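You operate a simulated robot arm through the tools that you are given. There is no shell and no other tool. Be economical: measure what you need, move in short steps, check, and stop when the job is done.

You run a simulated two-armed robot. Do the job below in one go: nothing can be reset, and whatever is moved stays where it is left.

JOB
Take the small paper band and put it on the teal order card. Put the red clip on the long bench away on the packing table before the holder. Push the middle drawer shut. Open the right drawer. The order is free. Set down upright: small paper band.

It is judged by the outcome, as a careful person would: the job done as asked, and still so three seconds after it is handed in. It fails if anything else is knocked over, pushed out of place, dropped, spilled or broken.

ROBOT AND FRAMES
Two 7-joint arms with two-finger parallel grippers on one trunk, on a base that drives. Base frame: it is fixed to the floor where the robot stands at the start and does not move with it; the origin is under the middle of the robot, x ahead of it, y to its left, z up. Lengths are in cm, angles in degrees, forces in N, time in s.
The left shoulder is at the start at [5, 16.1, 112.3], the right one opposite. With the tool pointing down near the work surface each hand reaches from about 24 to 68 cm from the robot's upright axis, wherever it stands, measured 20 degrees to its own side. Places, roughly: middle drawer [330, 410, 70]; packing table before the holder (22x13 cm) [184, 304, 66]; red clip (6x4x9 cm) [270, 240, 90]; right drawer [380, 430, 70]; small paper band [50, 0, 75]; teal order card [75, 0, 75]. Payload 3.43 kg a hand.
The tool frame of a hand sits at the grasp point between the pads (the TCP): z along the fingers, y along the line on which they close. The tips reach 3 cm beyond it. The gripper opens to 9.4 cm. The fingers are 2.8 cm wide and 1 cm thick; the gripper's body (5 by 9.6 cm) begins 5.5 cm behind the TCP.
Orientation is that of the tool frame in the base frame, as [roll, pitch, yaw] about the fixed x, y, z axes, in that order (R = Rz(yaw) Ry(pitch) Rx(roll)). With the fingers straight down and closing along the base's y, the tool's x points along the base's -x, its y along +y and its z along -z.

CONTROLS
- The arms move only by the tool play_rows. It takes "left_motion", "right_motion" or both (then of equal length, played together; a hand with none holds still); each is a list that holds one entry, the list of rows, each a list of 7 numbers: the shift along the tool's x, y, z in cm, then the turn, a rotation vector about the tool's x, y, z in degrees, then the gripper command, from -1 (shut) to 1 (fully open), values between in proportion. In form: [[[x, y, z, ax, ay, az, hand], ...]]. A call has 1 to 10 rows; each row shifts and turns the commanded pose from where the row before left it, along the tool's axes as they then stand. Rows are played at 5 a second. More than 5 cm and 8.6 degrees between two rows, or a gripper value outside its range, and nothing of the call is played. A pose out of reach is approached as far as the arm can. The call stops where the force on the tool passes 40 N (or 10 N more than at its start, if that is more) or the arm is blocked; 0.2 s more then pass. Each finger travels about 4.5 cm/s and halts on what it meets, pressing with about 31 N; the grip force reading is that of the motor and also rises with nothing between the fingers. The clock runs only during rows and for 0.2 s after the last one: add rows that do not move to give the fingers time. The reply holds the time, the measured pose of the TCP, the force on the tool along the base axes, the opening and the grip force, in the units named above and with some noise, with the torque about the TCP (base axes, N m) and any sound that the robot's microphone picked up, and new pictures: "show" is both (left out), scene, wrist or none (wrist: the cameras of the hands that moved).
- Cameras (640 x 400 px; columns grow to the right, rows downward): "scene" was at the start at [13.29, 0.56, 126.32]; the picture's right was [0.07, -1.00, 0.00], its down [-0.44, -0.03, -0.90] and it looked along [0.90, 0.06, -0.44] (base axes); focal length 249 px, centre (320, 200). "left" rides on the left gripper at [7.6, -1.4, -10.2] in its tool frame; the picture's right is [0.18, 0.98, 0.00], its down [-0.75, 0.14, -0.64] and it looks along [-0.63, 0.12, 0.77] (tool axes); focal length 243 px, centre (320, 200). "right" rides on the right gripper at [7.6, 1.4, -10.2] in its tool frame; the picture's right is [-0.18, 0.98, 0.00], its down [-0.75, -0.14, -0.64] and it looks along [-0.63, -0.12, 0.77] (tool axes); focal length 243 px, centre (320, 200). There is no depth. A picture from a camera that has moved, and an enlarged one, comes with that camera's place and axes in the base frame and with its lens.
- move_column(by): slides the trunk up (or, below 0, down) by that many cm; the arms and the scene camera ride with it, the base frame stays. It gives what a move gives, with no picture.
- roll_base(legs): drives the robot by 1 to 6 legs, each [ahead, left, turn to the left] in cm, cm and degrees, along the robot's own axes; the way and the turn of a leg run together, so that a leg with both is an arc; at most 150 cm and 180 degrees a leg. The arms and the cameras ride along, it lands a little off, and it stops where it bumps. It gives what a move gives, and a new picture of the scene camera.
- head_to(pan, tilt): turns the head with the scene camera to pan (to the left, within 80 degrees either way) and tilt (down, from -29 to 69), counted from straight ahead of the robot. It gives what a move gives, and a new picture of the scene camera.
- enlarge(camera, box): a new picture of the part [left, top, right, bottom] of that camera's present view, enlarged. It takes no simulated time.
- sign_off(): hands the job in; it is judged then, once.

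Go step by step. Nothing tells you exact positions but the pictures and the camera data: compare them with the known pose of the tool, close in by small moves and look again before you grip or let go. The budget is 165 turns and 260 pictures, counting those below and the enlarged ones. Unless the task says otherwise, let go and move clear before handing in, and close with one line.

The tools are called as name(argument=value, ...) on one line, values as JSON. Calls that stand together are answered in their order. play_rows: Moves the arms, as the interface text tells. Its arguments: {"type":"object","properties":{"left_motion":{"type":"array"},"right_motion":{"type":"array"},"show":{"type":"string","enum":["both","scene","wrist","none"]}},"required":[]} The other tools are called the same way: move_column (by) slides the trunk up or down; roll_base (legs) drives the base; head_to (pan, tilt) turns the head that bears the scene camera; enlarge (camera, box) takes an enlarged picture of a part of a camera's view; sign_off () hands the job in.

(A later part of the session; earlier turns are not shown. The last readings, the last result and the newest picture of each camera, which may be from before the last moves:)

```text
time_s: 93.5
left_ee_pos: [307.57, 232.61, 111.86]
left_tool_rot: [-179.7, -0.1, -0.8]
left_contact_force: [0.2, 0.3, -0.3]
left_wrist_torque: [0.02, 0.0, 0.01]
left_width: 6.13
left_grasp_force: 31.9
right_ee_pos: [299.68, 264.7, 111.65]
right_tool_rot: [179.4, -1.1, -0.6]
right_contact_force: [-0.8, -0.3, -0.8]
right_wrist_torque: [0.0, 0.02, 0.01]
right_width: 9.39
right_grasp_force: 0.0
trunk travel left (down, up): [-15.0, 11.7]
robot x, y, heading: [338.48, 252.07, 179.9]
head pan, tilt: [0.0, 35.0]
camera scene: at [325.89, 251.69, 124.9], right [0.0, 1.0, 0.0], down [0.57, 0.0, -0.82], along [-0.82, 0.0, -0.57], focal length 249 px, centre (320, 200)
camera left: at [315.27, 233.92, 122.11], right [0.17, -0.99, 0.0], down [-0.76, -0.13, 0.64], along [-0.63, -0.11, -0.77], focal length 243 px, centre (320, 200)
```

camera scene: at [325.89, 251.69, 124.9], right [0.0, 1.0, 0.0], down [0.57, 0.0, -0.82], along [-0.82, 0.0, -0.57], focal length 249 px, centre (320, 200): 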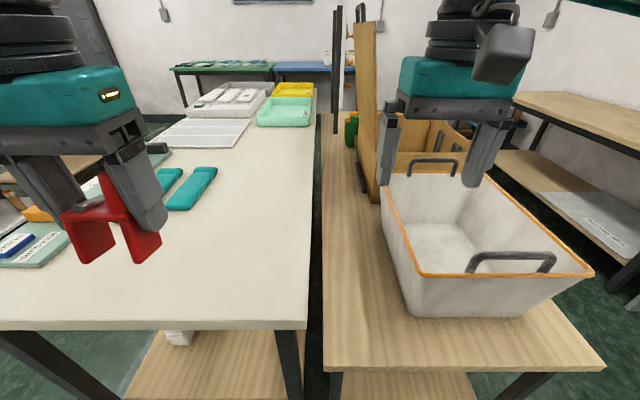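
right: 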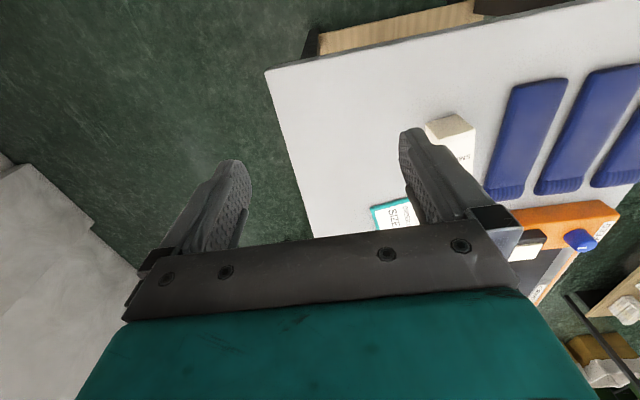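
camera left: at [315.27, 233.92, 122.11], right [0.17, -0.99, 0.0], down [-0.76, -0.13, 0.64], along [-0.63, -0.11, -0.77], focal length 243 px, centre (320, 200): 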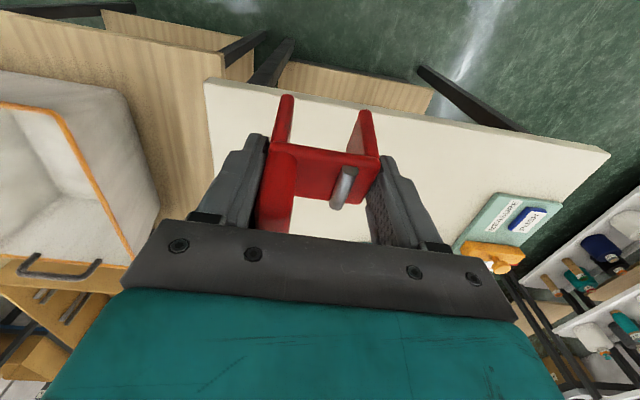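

Now back off, turn toward the far side and look at the packing table and drawer desk from there.

roll_base(legs=[[-10, 0, 0], [0, 0, -90], [75, 0, 0]])

head_to(pan=0, tilt=30)

head_to(pan=60, tilt=25)

```text
time_s: 102.0
left_ee_pos: [324.11, 356.85, 111.85]
left_tool_rot: [-179.8, 0.0, -87.7]
left_contact_force: [-0.3, 0.6, -0.6]
left_wrist_torque: [0.01, 0.03, 0.02]
left_width: 6.12
left_grasp_force: 30.9
right_ee_pos: [355.65, 366.52, 111.64]
right_tool_rot: [179.3, -1.0, -87.3]
right_contact_force: [0.3, 0.1, -0.4]
right_wrist_torque: [-0.01, 0.01, 0.02]
right_width: 9.41
right_grasp_force: 0.0
trunk travel left (down, up): [-15.0, 11.7]
robot x, y, heading: [344.95, 326.97, 93.0]
head pan, tilt: [0.0, 35.0]
camera scene: at [344.32, 339.77, 124.9], right [1.0, 0.05, 0.0], down [0.03, -0.57, -0.82], along [-0.04, 0.82, -0.57], focal length 249 px, centre (320, 200)
```

scene: 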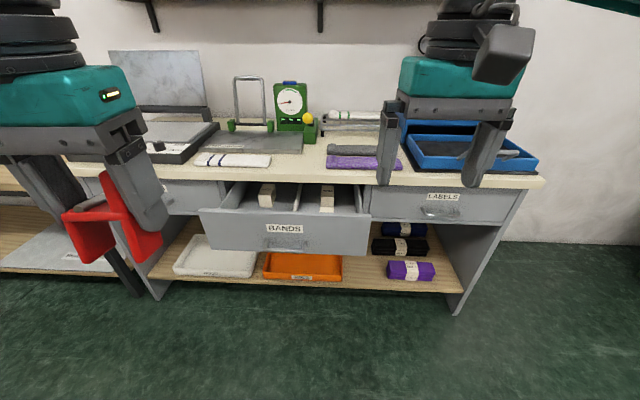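

```text
time_s: 102.7
left_ee_pos: [324.12, 356.96, 111.89]
left_tool_rot: [-179.7, 0.0, -87.7]
left_contact_force: [-0.3, -0.3, -1.1]
left_wrist_torque: [0.0, 0.0, 0.01]
left_width: 6.1
left_grasp_force: 30.6
right_ee_pos: [355.63, 366.57, 111.69]
right_tool_rot: [179.3, -1.1, -87.4]
right_contact_force: [-0.7, -1.1, 0.4]
right_wrist_torque: [0.01, 0.03, 0.0]
right_width: 9.4
right_grasp_force: 0.1
trunk travel left (down, up): [-15.0, 11.7]
robot x, y, heading: [344.88, 327.04, 93.0]
head pan, tilt: [0.0, 30.0]
camera scene: at [344.31, 339.99, 125.68], right [1.0, 0.05, 0.0], down [0.03, -0.5, -0.87], along [-0.05, 0.86, -0.5], focal length 249 px, centre (320, 200)
```

scene: 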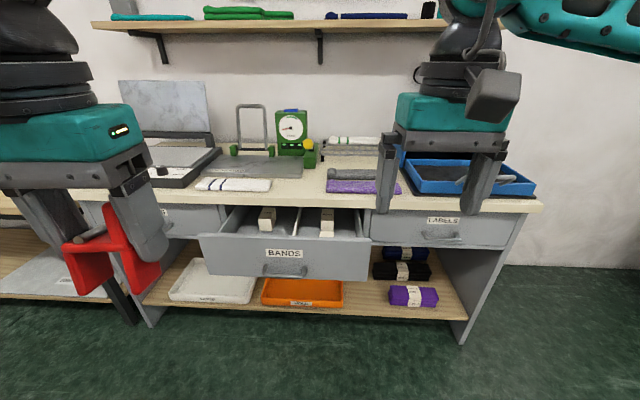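

```text
time_s: 104.0
left_ee_pos: [324.12, 356.91, 111.82]
left_tool_rot: [-179.8, 0.0, -87.7]
left_contact_force: [-0.6, 0.2, -1.0]
left_wrist_torque: [0.01, 0.0, 0.01]
left_width: 6.11
left_grasp_force: 31.2
right_ee_pos: [355.57, 366.59, 111.6]
right_tool_rot: [179.3, -1.1, -87.4]
right_contact_force: [-0.2, 0.5, 0.2]
right_wrist_torque: [-0.01, 0.01, 0.01]
right_width: 9.41
right_grasp_force: 0.0
trunk travel left (down, up): [-15.0, 11.7]
robot x, y, heading: [344.68, 327.12, 93.2]
head pan, tilt: [60.0, 25.0]
camera scene: at [336.58, 335.13, 126.48], right [0.45, 0.89, 0.0], down [0.38, -0.19, -0.91], along [-0.81, 0.41, -0.42], focal length 249 px, centre (320, 200)
```

scene: 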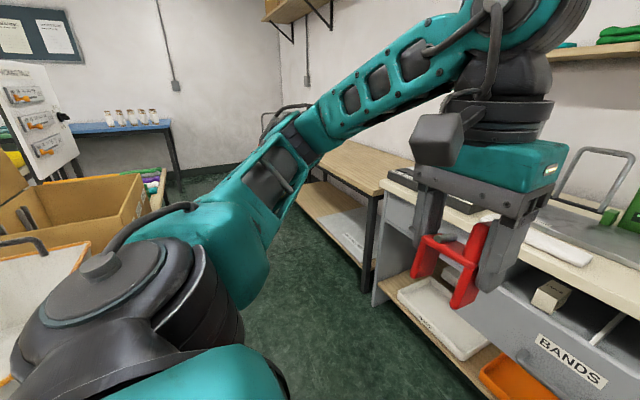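

The middle drawer ("BANDS") stands open; the right one ("LABELS") is closed. I first take the clip to the packing table: turn to face −x in the aisle behind it.

roll_base(legs=[[0, 0, 86.5], [0, -20, 0]])

head_to(pan=0, tilt=22)

```text
time_s: 109.3
left_ee_pos: [313.89, 327.49, 111.8]
left_tool_rot: [-179.8, 0.1, -0.1]
left_contact_force: [0.4, 0.3, -1.1]
left_wrist_torque: [-0.03, -0.01, 0.01]
left_width: 6.12
left_grasp_force: 31.3
right_ee_pos: [305.65, 359.43, 111.63]
right_tool_rot: [179.3, -1.0, 0.2]
right_contact_force: [0.2, 0.2, -0.1]
right_wrist_torque: [-0.02, 0.04, -0.01]
right_width: 9.42
right_grasp_force: 0.1
trunk travel left (down, up): [-15.0, 11.7]
robot x, y, heading: [344.82, 347.3, -179.1]
head pan, tilt: [60.0, 25.0]
camera scene: at [336.25, 338.92, 126.49], right [-0.87, 0.49, 0.0], down [0.21, 0.37, -0.91], along [-0.44, -0.79, -0.42], focal length 249 px, centre (320, 200)
```

scene: 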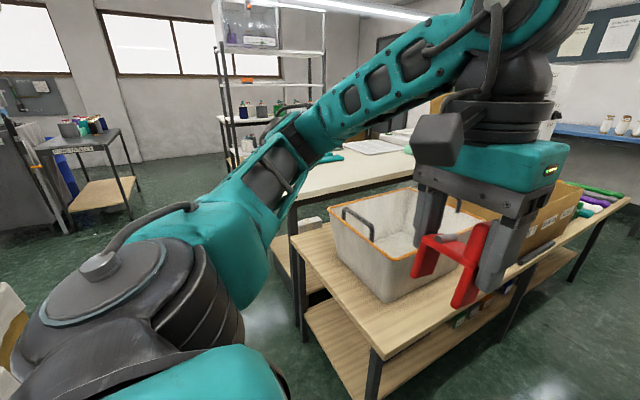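

```text
time_s: 110.6
left_ee_pos: [313.94, 327.43, 111.74]
left_tool_rot: [-179.7, 0.0, 0.0]
left_contact_force: [0.7, 0.0, 0.2]
left_wrist_torque: [0.03, 0.03, 0.02]
left_width: 6.13
left_grasp_force: 31.2
right_ee_pos: [305.55, 359.33, 111.65]
right_tool_rot: [179.3, -1.0, 0.4]
right_contact_force: [-0.3, -0.2, -0.1]
right_wrist_torque: [0.03, -0.01, -0.01]
right_width: 9.39
right_grasp_force: 0.0
trunk travel left (down, up): [-15.0, 11.7]
robot x, y, heading: [344.7, 347.03, -179.2]
head pan, tilt: [0.0, 22.0]
camera scene: at [331.46, 346.77, 126.97], right [-0.01, 1.0, 0.0], down [0.37, 0.01, -0.93], along [-0.93, -0.01, -0.37], focal length 249 px, centre (320, 200)
```

scene: 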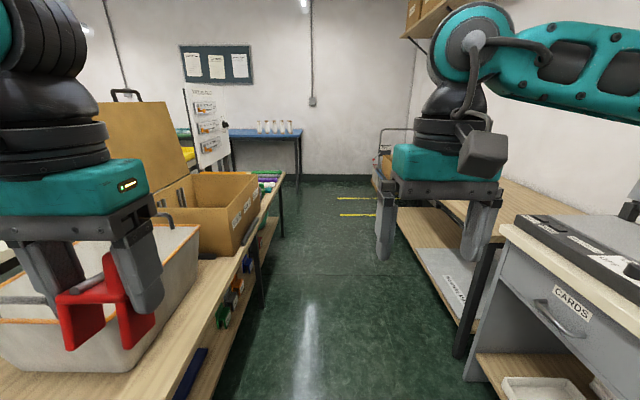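

The aisle is clear and ~80 cm wide; the holder board stands at about (185, 282) with the free table edge before it. I drive closer.

roll_base(legs=[[95, 0, -1]])

head_to(pan=25, tilt=35)

```text
time_s: 115.5
left_ee_pos: [221.19, 326.91, 111.71]
left_tool_rot: [-179.8, -0.1, -0.5]
left_contact_force: [0.1, 0.1, -0.3]
left_wrist_torque: [0.0, 0.02, 0.04]
left_width: 6.13
left_grasp_force: 31.2
right_ee_pos: [213.16, 358.65, 111.68]
right_tool_rot: [179.4, -0.9, -0.2]
right_contact_force: [1.0, 0.0, -0.2]
right_wrist_torque: [0.0, -0.02, -0.04]
right_width: 9.38
right_grasp_force: 0.1
trunk travel left (down, up): [-15.0, 11.7]
robot x, y, heading: [251.83, 346.4, -179.8]
head pan, tilt: [0.0, 22.0]
camera scene: at [238.95, 346.0, 126.96], right [-0.01, 1.0, 0.0], down [0.37, 0.0, -0.93], along [-0.93, 0.0, -0.37], focal length 249 px, centre (320, 200)
```

scene: 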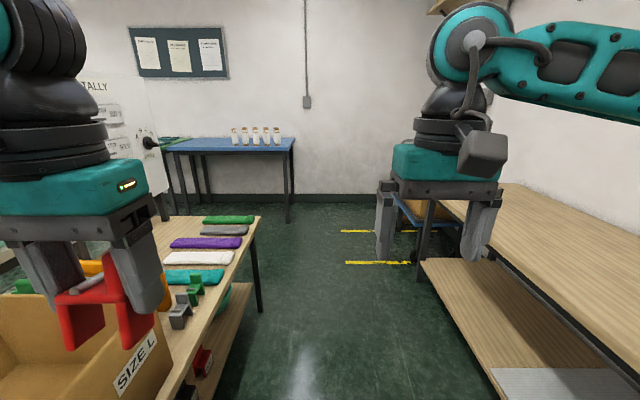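

```text
time_s: 116.3
left_ee_pos: [221.31, 326.89, 111.86]
left_tool_rot: [-179.8, 0.0, -0.4]
left_contact_force: [-1.6, 0.8, 0.0]
left_wrist_torque: [-0.01, -0.05, 0.01]
left_width: 6.15
left_grasp_force: 31.1
right_ee_pos: [213.17, 358.73, 111.71]
right_tool_rot: [179.2, -1.0, -0.2]
right_contact_force: [-0.6, 0.2, -0.6]
right_wrist_torque: [0.02, -0.02, 0.01]
right_width: 9.41
right_grasp_force: 0.0
trunk travel left (down, up): [-15.0, 11.7]
robot x, y, heading: [252.33, 346.29, -179.8]
head pan, tilt: [25.0, 35.0]
camera scene: at [240.28, 342.29, 124.91], right [-0.43, 0.9, 0.0], down [0.52, 0.24, -0.82], along [-0.74, -0.35, -0.57], focal length 249 px, centre (320, 200)
```

scene: 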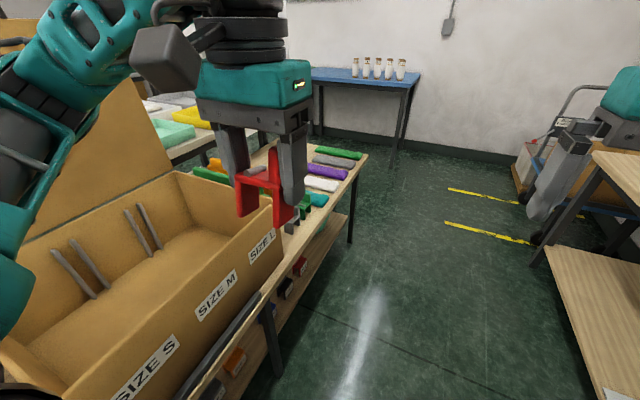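

A grey and a green clip already stand before the holder near (188,307) and (177,307). I drive on and turn 45° left to see the spot.

roll_base(legs=[[46, -5, 0], [0, 0, 45]])

head_to(pan=10, tilt=45)

```text
time_s: 121.2
left_ee_pos: [197.59, 315.52, 111.82]
left_tool_rot: [-179.7, 0.0, 45.1]
left_contact_force: [0.7, 0.2, -0.6]
left_wrist_torque: [0.01, 0.0, -0.01]
left_width: 6.14
left_grasp_force: 31.0
right_ee_pos: [169.21, 332.02, 111.67]
right_tool_rot: [179.3, -0.9, 45.4]
right_contact_force: [-0.1, 0.0, 0.0]
right_wrist_torque: [-0.02, -0.03, -0.01]
right_width: 9.38
right_grasp_force: 0.1
trunk travel left (down, up): [-15.0, 11.7]
robot x, y, heading: [205.39, 350.79, -134.1]
head pan, tilt: [25.0, 35.0]
camera scene: at [199.92, 339.74, 124.91], right [-0.94, 0.33, 0.0], down [0.19, 0.54, -0.82], along [-0.27, -0.77, -0.57], focal length 249 px, centre (320, 200)
```

scene: 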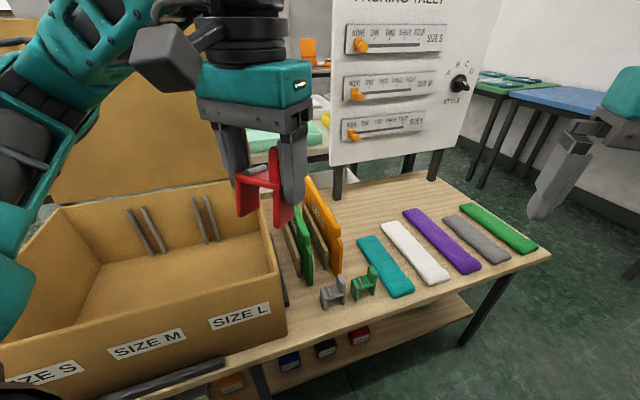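

```text
time_s: 122.0
left_ee_pos: [197.64, 315.42, 111.78]
left_tool_rot: [-179.6, 0.0, 45.1]
left_contact_force: [0.7, 0.7, -0.4]
left_wrist_torque: [0.01, 0.02, -0.01]
left_width: 6.11
left_grasp_force: 31.0
right_ee_pos: [169.09, 332.06, 111.68]
right_tool_rot: [179.3, -1.0, 45.4]
right_contact_force: [-0.1, -0.5, 0.1]
right_wrist_torque: [0.01, -0.02, 0.0]
right_width: 9.37
right_grasp_force: 0.0
trunk travel left (down, up): [-15.0, 11.7]
robot x, y, heading: [205.41, 350.89, -133.8]
head pan, tilt: [10.0, 45.0]
camera scene: at [198.24, 341.34, 123.43], right [-0.83, 0.56, 0.0], down [0.4, 0.59, -0.71], along [-0.4, -0.59, -0.71], focal length 249 px, centre (320, 200)
```

scene: 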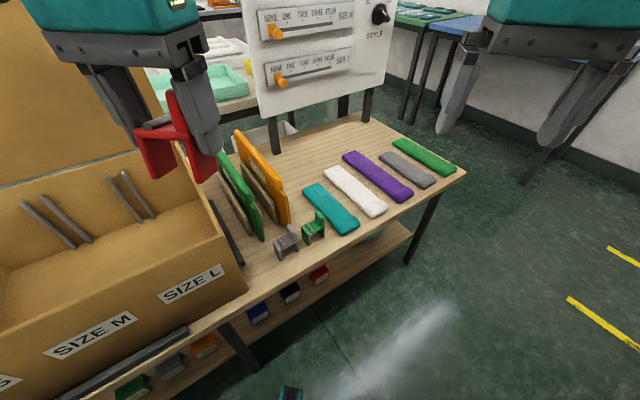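

enlarge(camera="scene", box=[190, 110, 400, 310])

enlarge(camera="left", box=[0, 0, 640, 400])

```text
2.00 times, centred on (295, 210) of scene
camera zoom: at [198.24, 341.34, 123.43], right [-0.83, 0.56, 0.0], down [0.4, 0.59, -0.71], along [-0.4, -0.59, -0.71], focal length 498 px, centre (370, 180)
```

zoom: 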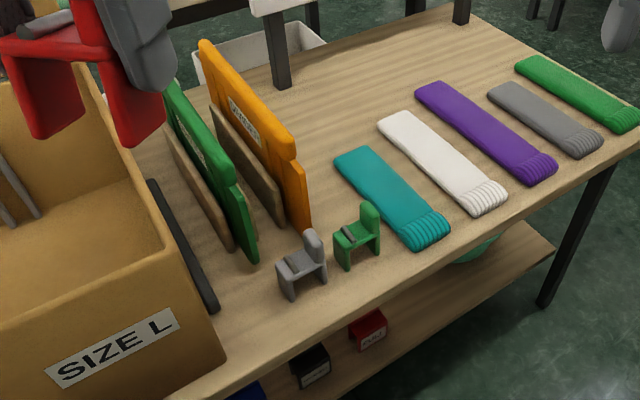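

```text
1.00 times, centred on (320, 200) of left
camera zoom: at [202.01, 321.87, 122.11], right [0.83, -0.56, 0.0], down [-0.43, -0.64, 0.64], along [-0.36, -0.53, -0.77], focal length 243 px, centre (320, 200)
```

zoom: 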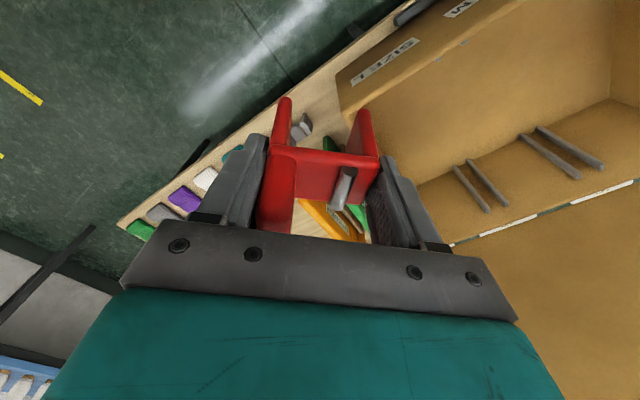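

enlarge(camera="scene", box=[230, 180, 340, 290])

enlarge(camera="right", box=[0, 0, 640, 400])

```text
3.64 times, centred on (285, 235) of scene
camera zoom: at [198.24, 341.34, 123.43], right [-0.83, 0.56, 0.0], down [0.4, 0.59, -0.71], along [-0.4, -0.59, -0.71], focal length 905 px, centre (447, 73)
```

zoom: 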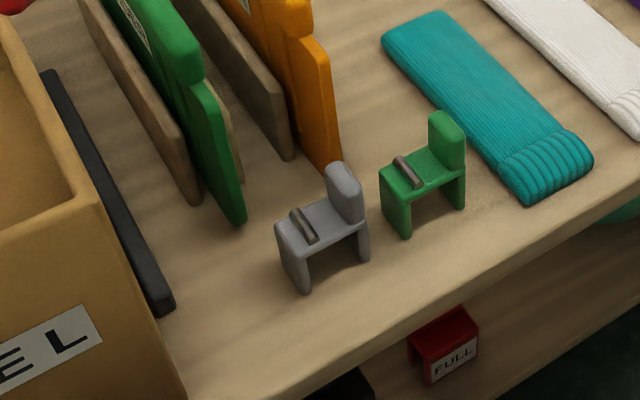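

```text
1.00 times, centred on (320, 200) of right
camera zoom: at [175.29, 336.45, 122.11], right [0.57, -0.82, 0.01], down [-0.64, -0.44, 0.63], along [-0.51, -0.36, -0.78], focal length 243 px, centre (320, 200)
```

zoom: 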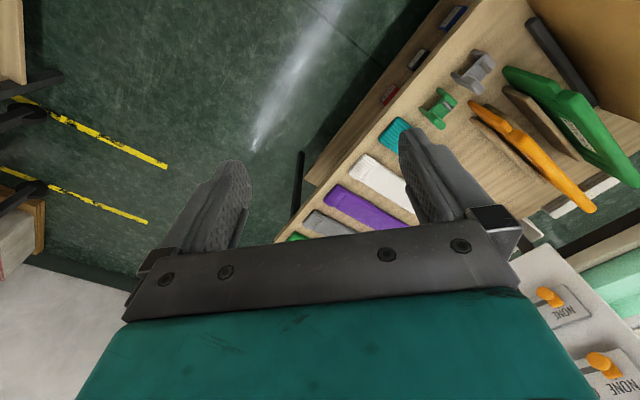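

Grey stands at x 182–187, green at 173–178 (both near y 304, table z ≈ 66), so the free slot before the holder is x ≈ 188–195. To fit fingers there I want to grip along y with the wrist camera away from the carton: turn the tool toward yaw 180 and lift nothing else.

play_rows(left_motion=[[[0, 0, 0, 0, 0, -8.5, -0.5], [0, 0, 0, 0, 0, -8.5, -0.5], [0, 0, 0, 0, 0, -8.5, -0.5], [0, 0, 0, 0, 0, -8.5, -0.5], [0, 0, 0, 0, 0, -8.5, -0.5], [0, 0, 0, 0, 0, -8.5, -0.5], [0, 0, 0, 0, 0, -8.5, -0.5], [0, 0, 0, 0, 0, -8.5, -0.5], [0, 0, 0, 0, 0, 0, -0.5]]], show="scene")

```text
time_s: 124.0
left_ee_pos: [197.52, 315.54, 111.89]
left_tool_rot: [-179.9, -0.2, 113.2]
left_contact_force: [0.6, 0.3, -0.5]
left_wrist_torque: [0.0, 0.0, 0.0]
left_width: 6.13
left_grasp_force: 31.1
right_ee_pos: [169.16, 331.95, 111.64]
right_tool_rot: [179.3, -1.0, 45.4]
right_contact_force: [-0.2, -0.1, 0.8]
right_wrist_torque: [-0.01, -0.03, 0.01]
right_width: 9.42
right_grasp_force: 0.0
trunk travel left (down, up): [-15.0, 11.7]
robot x, y, heading: [205.55, 351.17, -134.2]
head pan, tilt: [10.0, 45.0]
camera scene: at [198.23, 341.34, 123.43], right [-0.83, 0.56, 0.0], down [0.4, 0.59, -0.71], along [-0.4, -0.59, -0.71], focal length 249 px, centre (320, 200)
```

scene: 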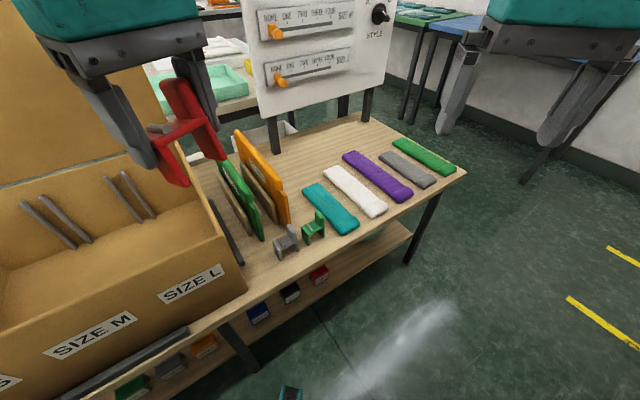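

play_rows(left_motion=[[[0, 0, 0, 0, 0, -8.4, -0.5], [0, 0, 0, 0, 0, -8.4, -0.5], [0, 0, 0, 0, 0, -8.4, -0.5], [0, 0, 0, 0, 0, -8.4, -0.5], [0, 0, 0, 0, 0, -8.4, -0.5], [0, 0, 0, 0, 0, -8.4, -0.5], [0, 0, 0, 0, 0, -8.4, -0.5], [0, 0, 0, 0, 0, -8, -0.5], [0, 0, 0, 0, 0, 0, -0.5]]])

```text
time_s: 126.0
left_ee_pos: [197.7, 315.43, 111.71]
left_tool_rot: [179.9, -0.1, -180.0]
left_contact_force: [-0.4, -0.2, -0.3]
left_wrist_torque: [0.02, -0.03, 0.01]
left_width: 6.13
left_grasp_force: 30.8
right_ee_pos: [169.25, 332.09, 111.64]
right_tool_rot: [179.2, -1.0, 45.4]
right_contact_force: [-0.1, -0.3, -0.2]
right_wrist_torque: [-0.03, 0.01, 0.0]
right_width: 9.39
right_grasp_force: 0.1
trunk travel left (down, up): [-15.0, 11.7]
robot x, y, heading: [205.05, 351.17, -134.0]
head pan, tilt: [10.0, 45.0]
camera scene: at [198.23, 341.34, 123.43], right [-0.83, 0.56, 0.0], down [0.4, 0.59, -0.71], along [-0.4, -0.59, -0.71], focal length 249 px, centre (320, 200)
camera left: at [190.09, 314.01, 122.12], right [-0.18, 0.98, 0.0], down [0.76, 0.14, 0.64], along [0.63, 0.12, -0.77], focal length 243 px, centre (320, 200)
```

scene: 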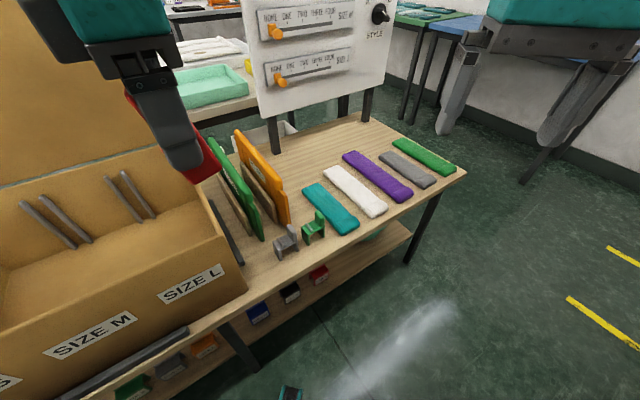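
left: 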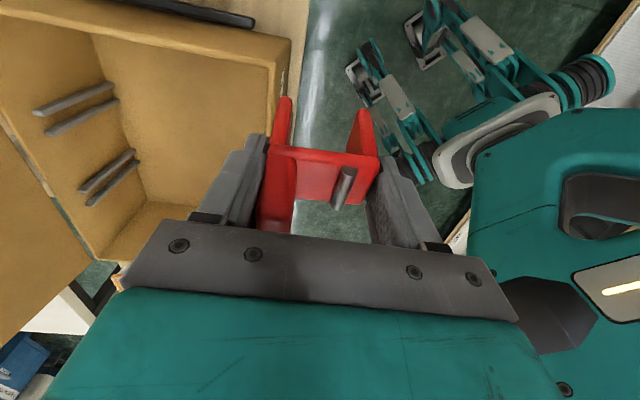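

The slot between carton and grey clip is tight for the camera, so a better plan: tool yaw 90 (camera toward the aisle), tilted 12.4° as when gripped, setting the clip at about (191, 308.5) just before the holder. I turn back and look.

play_rows(left_motion=[[[0, 0, 0, 0, 0, 8.4, -0.5], [0, 0, 0, 0, 0, 8.4, -0.5], [0, 0, 0, 0, 0, 8.4, -0.5], [0, 0, 0, 0, 0, 8.4, -0.5], [0, 0, 0, 0, 0, 8.4, -0.5], [0, 0, 0, 0, 0, 8.4, -0.5], [0, 0, 0, 0, 0, 8.4, -0.5], [0, 0, 0, 0, 0, 8.4, -0.5], [0, 0, 0, 0, 0, 8.4, -0.5], [0, 0, 0, 0, 0, 8.4, -0.5]]], show="none")

play_rows(left_motion=[[[0, 0, 0, 0, 0, 6, -0.5], [0, 0, 0, 0, -6.2, 0, -0.5], [0, 0, 0, 0, -6.2, 0, -0.5], [0, 0, 0, 0, 0, 0, -0.5]]])

```text
time_s: 128.2
left_ee_pos: [197.42, 315.57, 111.7]
left_tool_rot: [-179.9, -0.1, 95.7]
left_contact_force: [0.5, 0.8, -0.9]
left_wrist_torque: [0.0, -0.01, 0.03]
left_width: 6.12
left_grasp_force: 31.0
right_ee_pos: [169.16, 332.0, 111.67]
right_tool_rot: [179.3, -1.0, 45.4]
right_contact_force: [0.1, -0.4, -0.2]
right_wrist_torque: [-0.03, 0.02, -0.04]
right_width: 9.39
right_grasp_force: 0.1
trunk travel left (down, up): [-15.0, 11.7]
robot x, y, heading: [205.34, 351.09, -134.2]
head pan, tilt: [10.0, 45.0]
```

```text
time_s: 129.2
left_ee_pos: [197.67, 315.5, 111.75]
left_tool_rot: [-179.8, 12.3, 89.9]
left_contact_force: [0.0, 0.1, -0.8]
left_wrist_torque: [-0.03, -0.04, 0.0]
left_width: 6.12
left_grasp_force: 31.3
right_ee_pos: [169.16, 331.98, 111.68]
right_tool_rot: [179.3, -1.0, 45.4]
right_contact_force: [0.4, 0.1, 0.9]
right_wrist_torque: [0.04, 0.02, -0.04]
right_width: 9.38
right_grasp_force: 0.1
trunk travel left (down, up): [-15.0, 11.7]
robot x, y, heading: [205.31, 351.23, -134.0]
head pan, tilt: [10.0, 45.0]
camera scene: at [198.23, 341.33, 123.42], right [-0.83, 0.56, 0.0], down [0.4, 0.59, -0.71], along [-0.4, -0.59, -0.71], focal length 249 px, centre (320, 200)
camera left: at [196.23, 325.14, 120.23], right [0.98, 0.18, -0.04], down [0.14, -0.6, 0.79], along [0.11, -0.78, -0.61], focal length 243 px, centre (320, 200)
```

scene: 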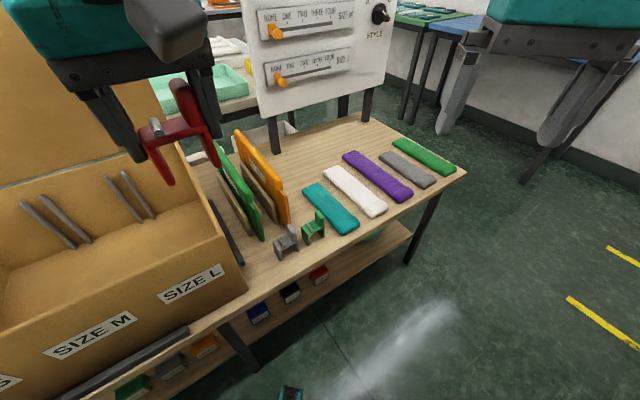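
left: 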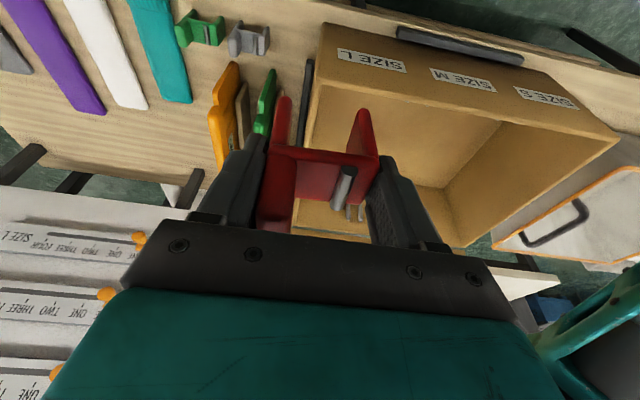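

All distances agree (carton wall x ≈ 196.6, grey's edge x ≈ 187, table edge y ≈ 312.8). I move over the spot and go down part of the way.

play_rows(left_motion=[[[-0.57, -3.33, 0, 0, 0, 0, -0.5], [-0.57, -3.33, 0, 0, 0, 0, -0.5], [0, 0, 4, 0, 0, 0, -0.5], [0, 0, 4, 0, 0, 0, -0.5], [0, 0, 4, 0, 0, 0, -0.5], [0, 0, 4, 0, 0, 0, -0.5], [0, 0, 4, 0, 0, 0, -0.5], [0, 0, 0, 0, 0, 0, -0.5]]])

```text
time_s: 131.0
left_ee_pos: [190.86, 310.29, 92.42]
left_tool_rot: [-179.9, 12.2, 89.9]
left_contact_force: [-0.5, -0.3, -0.2]
left_wrist_torque: [-0.02, 0.01, 0.02]
left_width: 6.11
left_grasp_force: 30.7
right_ee_pos: [169.18, 332.19, 111.72]
right_tool_rot: [179.3, -1.1, 45.5]
right_contact_force: [0.2, -0.1, -0.5]
right_wrist_torque: [-0.02, -0.01, 0.0]
right_width: 9.39
right_grasp_force: 0.1
trunk travel left (down, up): [-15.0, 11.7]
robot x, y, heading: [205.62, 350.97, -134.0]
head pan, tilt: [10.0, 45.0]
camera scene: at [198.23, 341.34, 123.43], right [-0.83, 0.56, 0.0], down [0.4, 0.59, -0.71], along [-0.4, -0.59, -0.71], focal length 249 px, centre (320, 200)
camera left: at [189.52, 319.94, 100.96], right [0.98, 0.18, -0.04], down [0.14, -0.6, 0.79], along [0.11, -0.78, -0.62], focal length 243 px, centre (320, 200)
```

scene: 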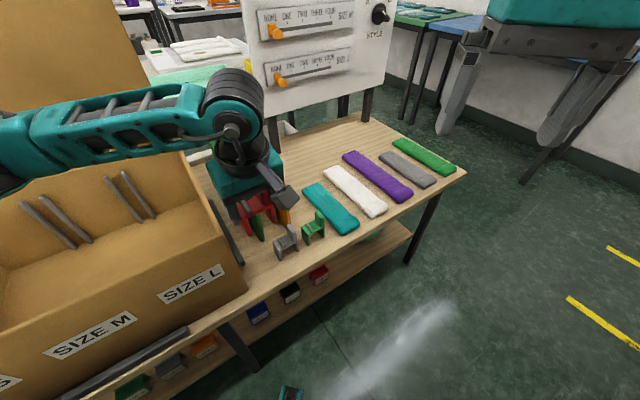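
left: 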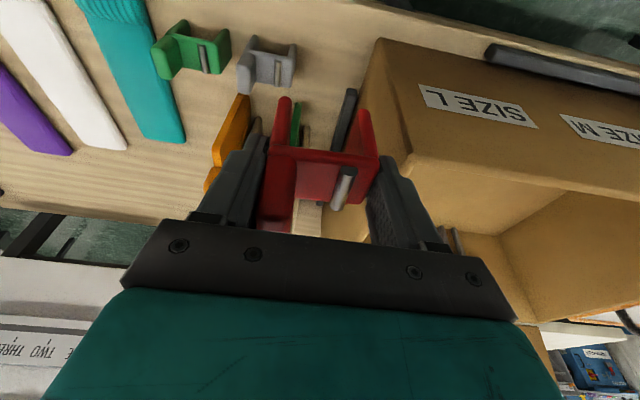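

The forearm passes over the carton, which would be too low when descending. I raise the hand and reposition the robot so the arm comes straight from the aisle.

play_rows(left_motion=[[[0, 0, -4, 0, 0, 0, -0.5], [0, 0, -4, 0, 0, 0, -0.5], [0, 0, -4, 0, 0, 0, -0.5], [0, 0, -4, 0, 0, 0, -0.5], [0, 0, -4, 0, 0, 0, -0.5]]], show="none")

roll_base(legs=[[23.3, -22.7, 0], [0, 0, 40]])

play_rows(left_motion=[[[0, 0, 0, 0, 0, 0, -0.5]]], show="wrist")

```text
time_s: 132.2
left_ee_pos: [191.19, 314.44, 111.96]
left_tool_rot: [-179.8, 12.3, 89.9]
left_contact_force: [-0.5, 0.1, -0.1]
left_wrist_torque: [-0.01, 0.02, 0.02]
left_width: 6.09
left_grasp_force: 31.1
right_ee_pos: [169.13, 332.06, 111.6]
right_tool_rot: [179.3, -1.0, 45.4]
right_contact_force: [-0.5, -0.4, -0.3]
right_wrist_torque: [-0.03, 0.02, -0.02]
right_width: 9.39
right_grasp_force: 0.0
trunk travel left (down, up): [-15.0, 11.7]
robot x, y, heading: [205.49, 351.03, -134.3]
head pan, tilt: [10.0, 45.0]
```

```text
time_s: 136.3
left_ee_pos: [186.29, 312.96, 112.03]
left_tool_rot: [-179.9, 12.2, 131.1]
left_contact_force: [-1.3, -0.3, -0.4]
left_wrist_torque: [-0.01, 0.0, -0.01]
left_width: 6.1
left_grasp_force: 30.7
right_ee_pos: [158.1, 311.88, 111.78]
right_tool_rot: [179.3, -0.9, 86.6]
right_contact_force: [-0.3, -0.7, 0.6]
right_wrist_torque: [0.01, -0.02, 0.01]
right_width: 9.4
right_grasp_force: 0.1
trunk travel left (down, up): [-15.0, 11.7]
robot x, y, heading: [172.89, 350.09, -92.7]
head pan, tilt: [10.0, 45.0]
camera scene: at [173.8, 337.85, 123.43], right [-0.99, -0.12, 0.0], down [-0.09, 0.7, -0.71], along [0.09, -0.7, -0.71], focal length 249 px, centre (320, 200)
```

scene: 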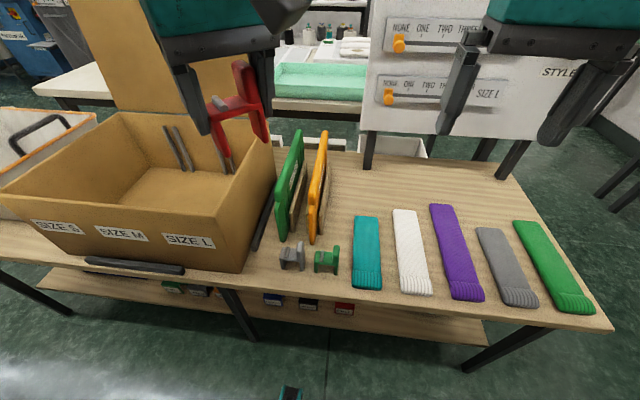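

```text
time_s: 136.7
left_ee_pos: [186.29, 312.89, 111.96]
left_tool_rot: [-179.8, 12.3, 131.1]
left_contact_force: [0.8, -0.5, 0.0]
left_wrist_torque: [-0.03, 0.0, -0.02]
left_width: 6.13
left_grasp_force: 31.1
right_ee_pos: [157.99, 311.81, 111.59]
right_tool_rot: [179.3, -1.0, 86.6]
right_contact_force: [-0.3, 0.4, 0.5]
right_wrist_torque: [0.03, 0.0, -0.03]
right_width: 9.41
right_grasp_force: 0.1
trunk travel left (down, up): [-15.0, 11.7]
robot x, y, heading: [172.65, 349.97, -92.8]
head pan, tilt: [10.0, 45.0]
camera left: at [178.9, 319.33, 120.44], right [0.62, 0.78, -0.04], down [0.5, -0.36, 0.79], along [0.6, -0.51, -0.62], focal length 243 px, centre (320, 200)
```

left: 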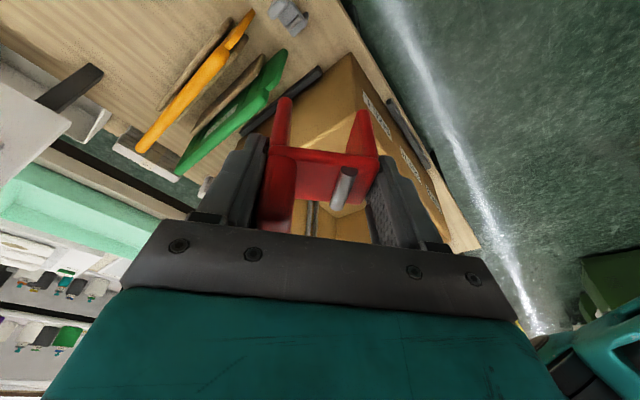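

Positions confirmed again. I realign the tool: untilt, yaw back to 90, retilt.

play_rows(left_motion=[[[0, 0, 0, 0, 6.15, 0, -0.5], [0, 0, 0, 0, 6.15, 0, -0.5], [0, 0, 0, 0, 0, 8.2, -0.5], [0, 0, 0, 0, 0, 8.2, -0.5], [0, 0, 0, 0, 0, 8.2, -0.5], [0, 0, 0, 0, 0, 8.2, -0.5], [0, 0, 0, 0, 0, 8.4, -0.5], [0, 0, 0, 0, -6.2, 0, -0.5], [0, 0, 0, 0, -6.2, 0, -0.5], [0, 0, 0, 0, 0, 0, -0.5]]], show="none")

play_rows(left_motion=[[[0.1, 2.4, 0, 0, 0, 0, -0.5], [0.1, 2.4, 0, 0, 0, 0, -0.5], [0, 0, 4, 0, 0, 0, -0.5], [0, 0, 4, 0, 0, 0, -0.5], [0, 0, 4, 0, 0, 0, -0.5], [0, 0, 4, 0, 0, 0, -0.5], [0, 0, 4, 0, 0, 0, -0.5], [0, 0, 0, 0, 0, 0, -0.5]]])

```text
time_s: 138.9
left_ee_pos: [186.43, 313.08, 112.0]
left_tool_rot: [-179.8, 12.6, 89.8]
left_contact_force: [-0.5, -0.5, -0.1]
left_wrist_torque: [-0.01, 0.0, 0.02]
left_width: 6.09
left_grasp_force: 31.4
right_ee_pos: [158.0, 311.8, 111.71]
right_tool_rot: [179.3, -1.0, 86.6]
right_contact_force: [-0.3, -0.4, 0.3]
right_wrist_torque: [0.01, 0.03, 0.03]
right_width: 9.4
right_grasp_force: 0.0
trunk travel left (down, up): [-15.0, 11.7]
robot x, y, heading: [172.84, 349.91, -93.1]
head pan, tilt: [10.0, 45.0]
```

```text
time_s: 140.7
left_ee_pos: [191.15, 308.64, 92.4]
left_tool_rot: [-179.9, 12.5, 89.9]
left_contact_force: [-0.2, 0.1, -0.9]
left_wrist_torque: [-0.01, -0.01, 0.01]
left_width: 6.13
left_grasp_force: 30.8
right_ee_pos: [158.15, 311.79, 111.7]
right_tool_rot: [179.3, -1.0, 86.5]
right_contact_force: [-0.6, 0.1, -0.6]
right_wrist_torque: [0.02, 0.04, 0.0]
right_width: 9.38
right_grasp_force: 0.1
trunk travel left (down, up): [-15.0, 11.7]
robot x, y, heading: [172.73, 349.96, -92.9]
head pan, tilt: [10.0, 45.0]
camera scene: at [173.78, 337.85, 123.43], right [-0.99, -0.12, 0.0], down [-0.09, 0.7, -0.71], along [0.09, -0.7, -0.71], focal length 249 px, centre (320, 200)
camera left: at [189.76, 318.24, 100.85], right [0.98, 0.18, -0.04], down [0.14, -0.6, 0.79], along [0.11, -0.78, -0.61], focal length 243 px, centre (320, 200)
```

scene: 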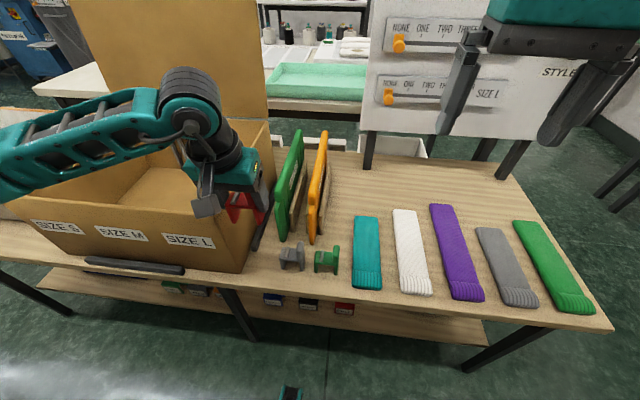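
left: 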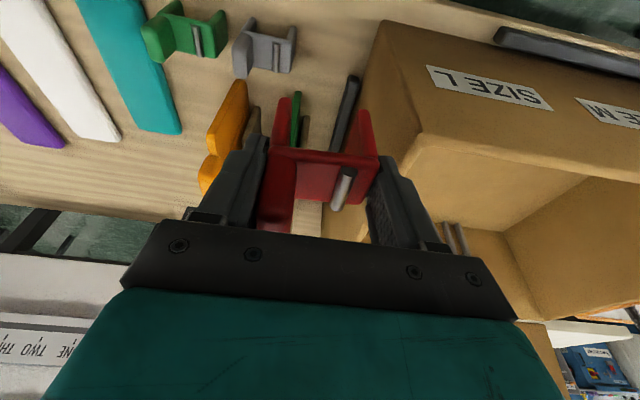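

The forearm still crosses the carton's corner. I raise again and move so that the robot faces diagonally the other way (heading ≈ −48°), which puts the elbow over the aisle.

play_rows(left_motion=[[[-0.85, 0, -3.9, 0, 0, 0, -0.5], [-0.85, 0, -3.9, 0, 0, 0, -0.5], [-0.85, 0, -3.9, 0, 0, 0, -0.5], [-0.85, 0, -3.9, 0, 0, 0, -0.5], [-0.85, 0, -3.9, 0, 0, 0, -0.5]]], show="none")

roll_base(legs=[[0, -22, 0], [0, 0, 45]])

play_rows(left_motion=[[[0, 0, 0, 0, 6.2, 0, -0.5], [0, 0, 0, 0, 6.2, 0, -0.5], [0, 0, 0, 0, 0, 8.4, -0.5], [0, 0, 0, 0, 0, 8.4, -0.5], [0, 0, 0, 0, 0, 8.4, -0.5], [0, 0, 0, 0, 0, 8.4, -0.5], [0, 0, 0, 0, 0, 8.4, -0.5], [0, 0, 0, 0, 0, 3, -0.5], [0, 0, 0, 0, -6.2, 0, -0.5], [0, 0, 0, 0, -6.2, 0, -0.5]]])

```text
time_s: 141.9
left_ee_pos: [190.97, 308.97, 112.29]
left_tool_rot: [-179.8, 12.5, 89.9]
left_contact_force: [-0.8, 0.2, 0.3]
left_wrist_torque: [0.0, 0.0, 0.0]
left_width: 6.13
left_grasp_force: 31.2
right_ee_pos: [157.99, 311.76, 111.53]
right_tool_rot: [179.2, -1.0, 86.7]
right_contact_force: [1.1, 0.0, -0.4]
right_wrist_torque: [-0.04, 0.01, 0.03]
right_width: 9.39
right_grasp_force: 0.0
trunk travel left (down, up): [-15.0, 11.7]
robot x, y, heading: [172.96, 350.24, -92.7]
head pan, tilt: [10.0, 45.0]
```

```text
time_s: 145.6
left_ee_pos: [192.43, 335.19, 112.27]
left_tool_rot: [-179.8, 12.6, 135.0]
left_contact_force: [-0.2, -1.0, 0.2]
left_wrist_torque: [-0.02, 0.02, -0.03]
left_width: 6.13
left_grasp_force: 31.0
right_ee_pos: [167.09, 313.64, 111.67]
right_tool_rot: [179.2, -1.0, 131.6]
right_contact_force: [0.1, -0.4, 0.0]
right_wrist_torque: [0.0, 0.03, -0.03]
right_width: 9.41
right_grasp_force: 0.0
trunk travel left (down, up): [-15.0, 11.7]
robot x, y, heading: [150.43, 351.05, -48.0]
head pan, tilt: [10.0, 45.0]
camera scene: at [159.76, 343.12, 123.43], right [-0.61, -0.79, 0.0], down [-0.56, 0.43, -0.71], along [0.56, -0.43, -0.71], focal length 249 px, centre (320, 200)
```

scene: 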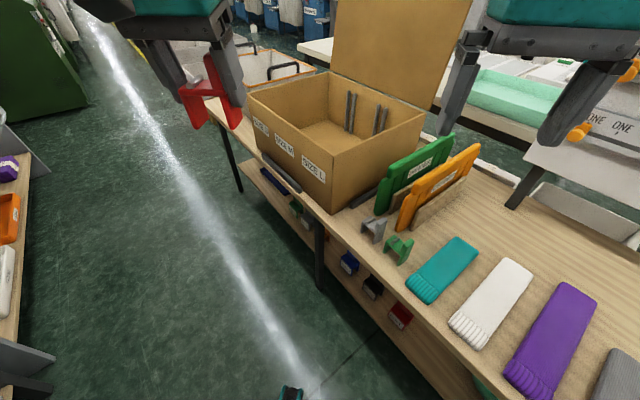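

```text
time_s: 147.8
left_ee_pos: [192.44, 335.16, 112.29]
left_tool_rot: [-180.0, 12.7, 89.9]
left_contact_force: [0.0, 0.9, -0.6]
left_wrist_torque: [-0.01, -0.01, 0.0]
left_width: 6.13
left_grasp_force: 31.1
right_ee_pos: [167.15, 313.85, 111.72]
right_tool_rot: [179.3, -1.0, 131.6]
right_contact_force: [-0.8, -0.2, 0.0]
right_wrist_torque: [-0.01, -0.02, -0.01]
right_width: 9.42
right_grasp_force: 0.0
trunk travel left (down, up): [-15.0, 11.7]
robot x, y, heading: [150.77, 351.54, -47.8]
head pan, tilt: [10.0, 45.0]
camera scene: at [159.76, 343.13, 123.43], right [-0.61, -0.79, 0.0], down [-0.56, 0.43, -0.71], along [0.56, -0.43, -0.71], focal length 249 px, centre (320, 200)
camera left: at [191.0, 344.85, 120.58], right [0.98, 0.18, -0.04], down [0.14, -0.59, 0.79], along [0.12, -0.78, -0.61], focal length 243 px, centre (320, 200)
```

scene: 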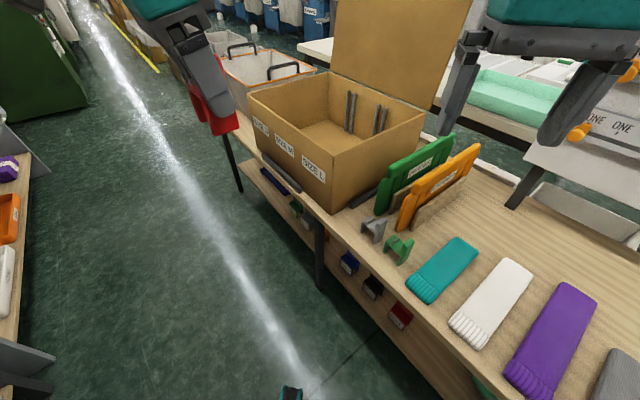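
left: 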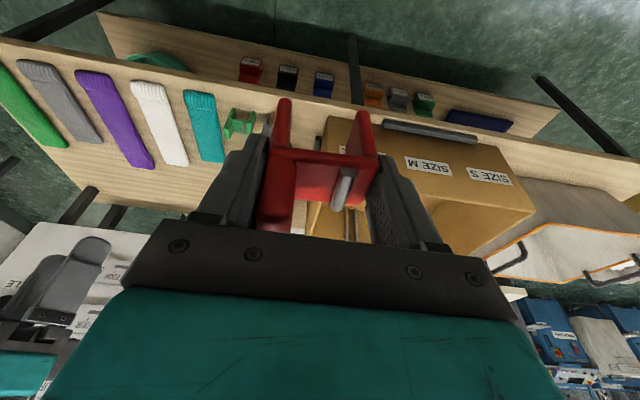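

Now I move the hand over the spot at height and check the forearm.

play_rows(left_motion=[[[-3.71, -0.18, 0.83, 0, 0, 0, -0.5], [-3.71, -0.18, 0.83, 0, 0, 0, -0.5], [-3.71, -0.18, 0.83, 0, 0, 0, -0.5], [-3.71, -0.18, 0.83, 0, 0, 0, -0.5], [-3.71, -0.18, 0.83, 0, 0, 0, -0.5], [-3.71, -0.18, 0.83, 0, 0, 0, -0.5], [-3.71, -0.18, 0.83, 0, 0, 0, -0.5], [0.85, 0, 3.9, 0, 0, 0, -0.5], [0.85, 0, 3.9, 0, 0, 0, -0.5], [0.85, 0, 3.9, 0, 0, 0, -0.5]]])

play_rows(left_motion=[[[0.64, 0, 2.93, 0, 0, 0, -0.5], [0.64, 0, 2.93, 0, 0, 0, -0.5], [0, 0, 0, 0, 0, 0, -0.5]]])

```text
time_s: 150.0
left_ee_pos: [191.17, 312.59, 100.42]
left_tool_rot: [-179.9, 12.6, 89.9]
left_contact_force: [-1.0, -1.2, -0.1]
left_wrist_torque: [0.03, 0.01, 0.0]
left_width: 6.14
left_grasp_force: 31.5
left hand out of reach, approached as far as the arm can: row 7
right_ee_pos: [167.1, 313.7, 111.61]
right_tool_rot: [179.3, -1.1, 131.6]
right_contact_force: [1.1, -0.2, 0.4]
right_wrist_torque: [-0.01, 0.0, -0.01]
right_width: 9.39
right_grasp_force: 0.0
trunk travel left (down, up): [-15.0, 11.7]
robot x, y, heading: [150.52, 351.35, -47.9]
head pan, tilt: [10.0, 45.0]
camera scene: at [159.77, 343.11, 123.43], right [-0.61, -0.79, 0.0], down [-0.56, 0.43, -0.71], along [0.56, -0.43, -0.71], focal length 249 px, centre (320, 200)
camera left: at [189.81, 322.23, 108.84], right [0.98, 0.18, -0.04], down [0.14, -0.6, 0.79], along [0.12, -0.78, -0.61], focal length 243 px, centre (320, 200)
```

scene: 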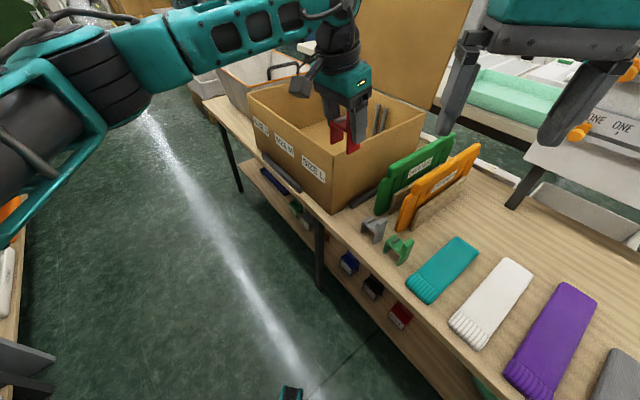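
left: 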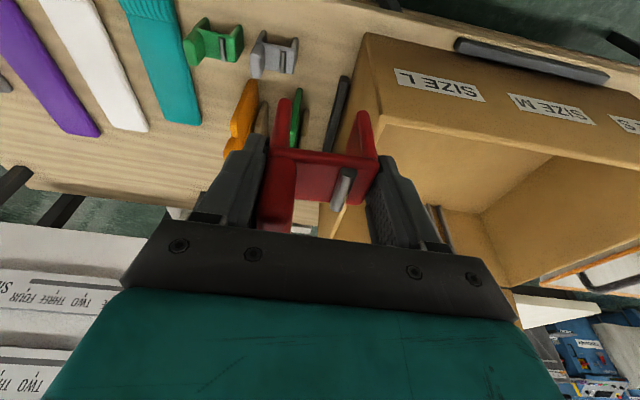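

```text
time_s: 150.8
left_ee_pos: [191.14, 312.72, 94.31]
left_tool_rot: [-179.9, 12.6, 90.0]
left_contact_force: [0.9, -1.0, 0.0]
left_wrist_torque: [-0.01, 0.0, 0.03]
left_width: 6.13
left_grasp_force: 31.0
right_ee_pos: [167.09, 313.64, 111.73]
right_tool_rot: [179.3, -1.0, 131.7]
right_contact_force: [-0.7, 0.5, 0.4]
right_wrist_torque: [0.0, -0.01, 0.03]
right_width: 9.41
right_grasp_force: 0.1
trunk travel left (down, up): [-15.0, 11.7]
robot x, y, heading: [150.57, 351.13, -47.9]
head pan, tilt: [10.0, 45.0]
camera scene: at [159.74, 343.12, 123.43], right [-0.61, -0.79, 0.0], down [-0.56, 0.43, -0.71], along [0.56, -0.43, -0.71], focal length 249 px, centre (320, 200)
camera left: at [189.77, 322.33, 102.7], right [0.98, 0.18, -0.04], down [0.14, -0.6, 0.79], along [0.12, -0.78, -0.61], focal length 243 px, centre (320, 200)
```

scene: 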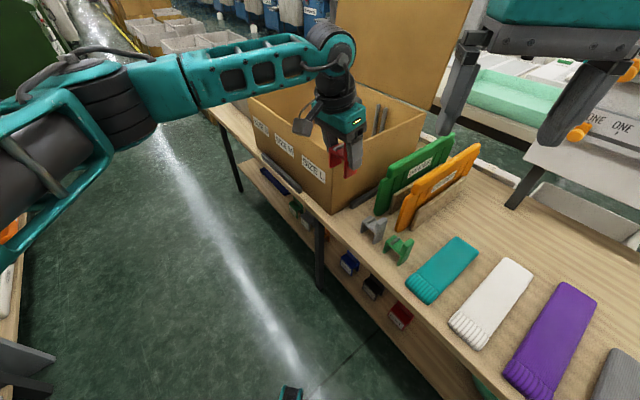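
left: 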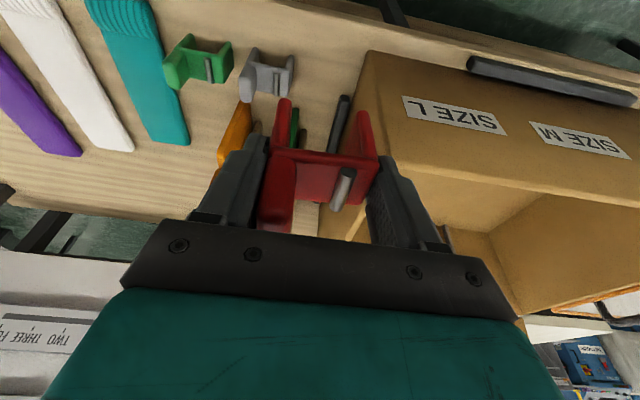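

The elbow is now over the aisle, but I'm ~4 cm short of reach. I raise a bit and shift the base 7 cm along +x.

play_rows(left_motion=[[[-0.85, -3, -3.9, 0, 0, 0, -0.5], [-0.85, -4, -2.9, 0, 0, 0, -0.5], [-0.64, 0, -2.9, 0, 0, 0, -0.5]]], show="none")

roll_base(legs=[[4.7, 5.2, 0]])

```text
refused: row 2 steps farther than a row can; nothing moved
```

```text
time_s: 151.8
left_ee_pos: [198.12, 312.61, 94.3]
left_tool_rot: [-179.9, 12.6, 89.8]
left_contact_force: [0.7, 0.4, -0.2]
left_wrist_torque: [0.04, 0.01, -0.03]
left_width: 6.07
left_grasp_force: 30.9
right_ee_pos: [174.17, 313.54, 111.64]
right_tool_rot: [179.3, -1.0, 131.6]
right_contact_force: [0.4, -0.2, 0.4]
right_wrist_torque: [0.0, 0.03, 0.01]
right_width: 9.4
right_grasp_force: 0.1
trunk travel left (down, up): [-15.0, 11.7]
robot x, y, heading: [157.5, 351.23, -48.1]
head pan, tilt: [10.0, 45.0]
camera scene: at [166.75, 343.06, 123.42], right [-0.61, -0.79, 0.0], down [-0.56, 0.43, -0.71], along [0.56, -0.43, -0.71], focal length 249 px, centre (320, 200)
```

scene: 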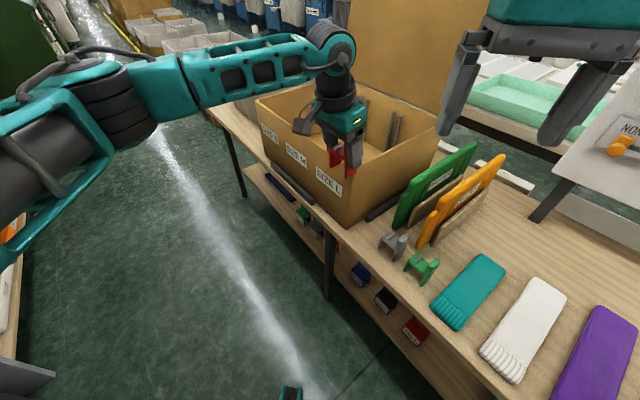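

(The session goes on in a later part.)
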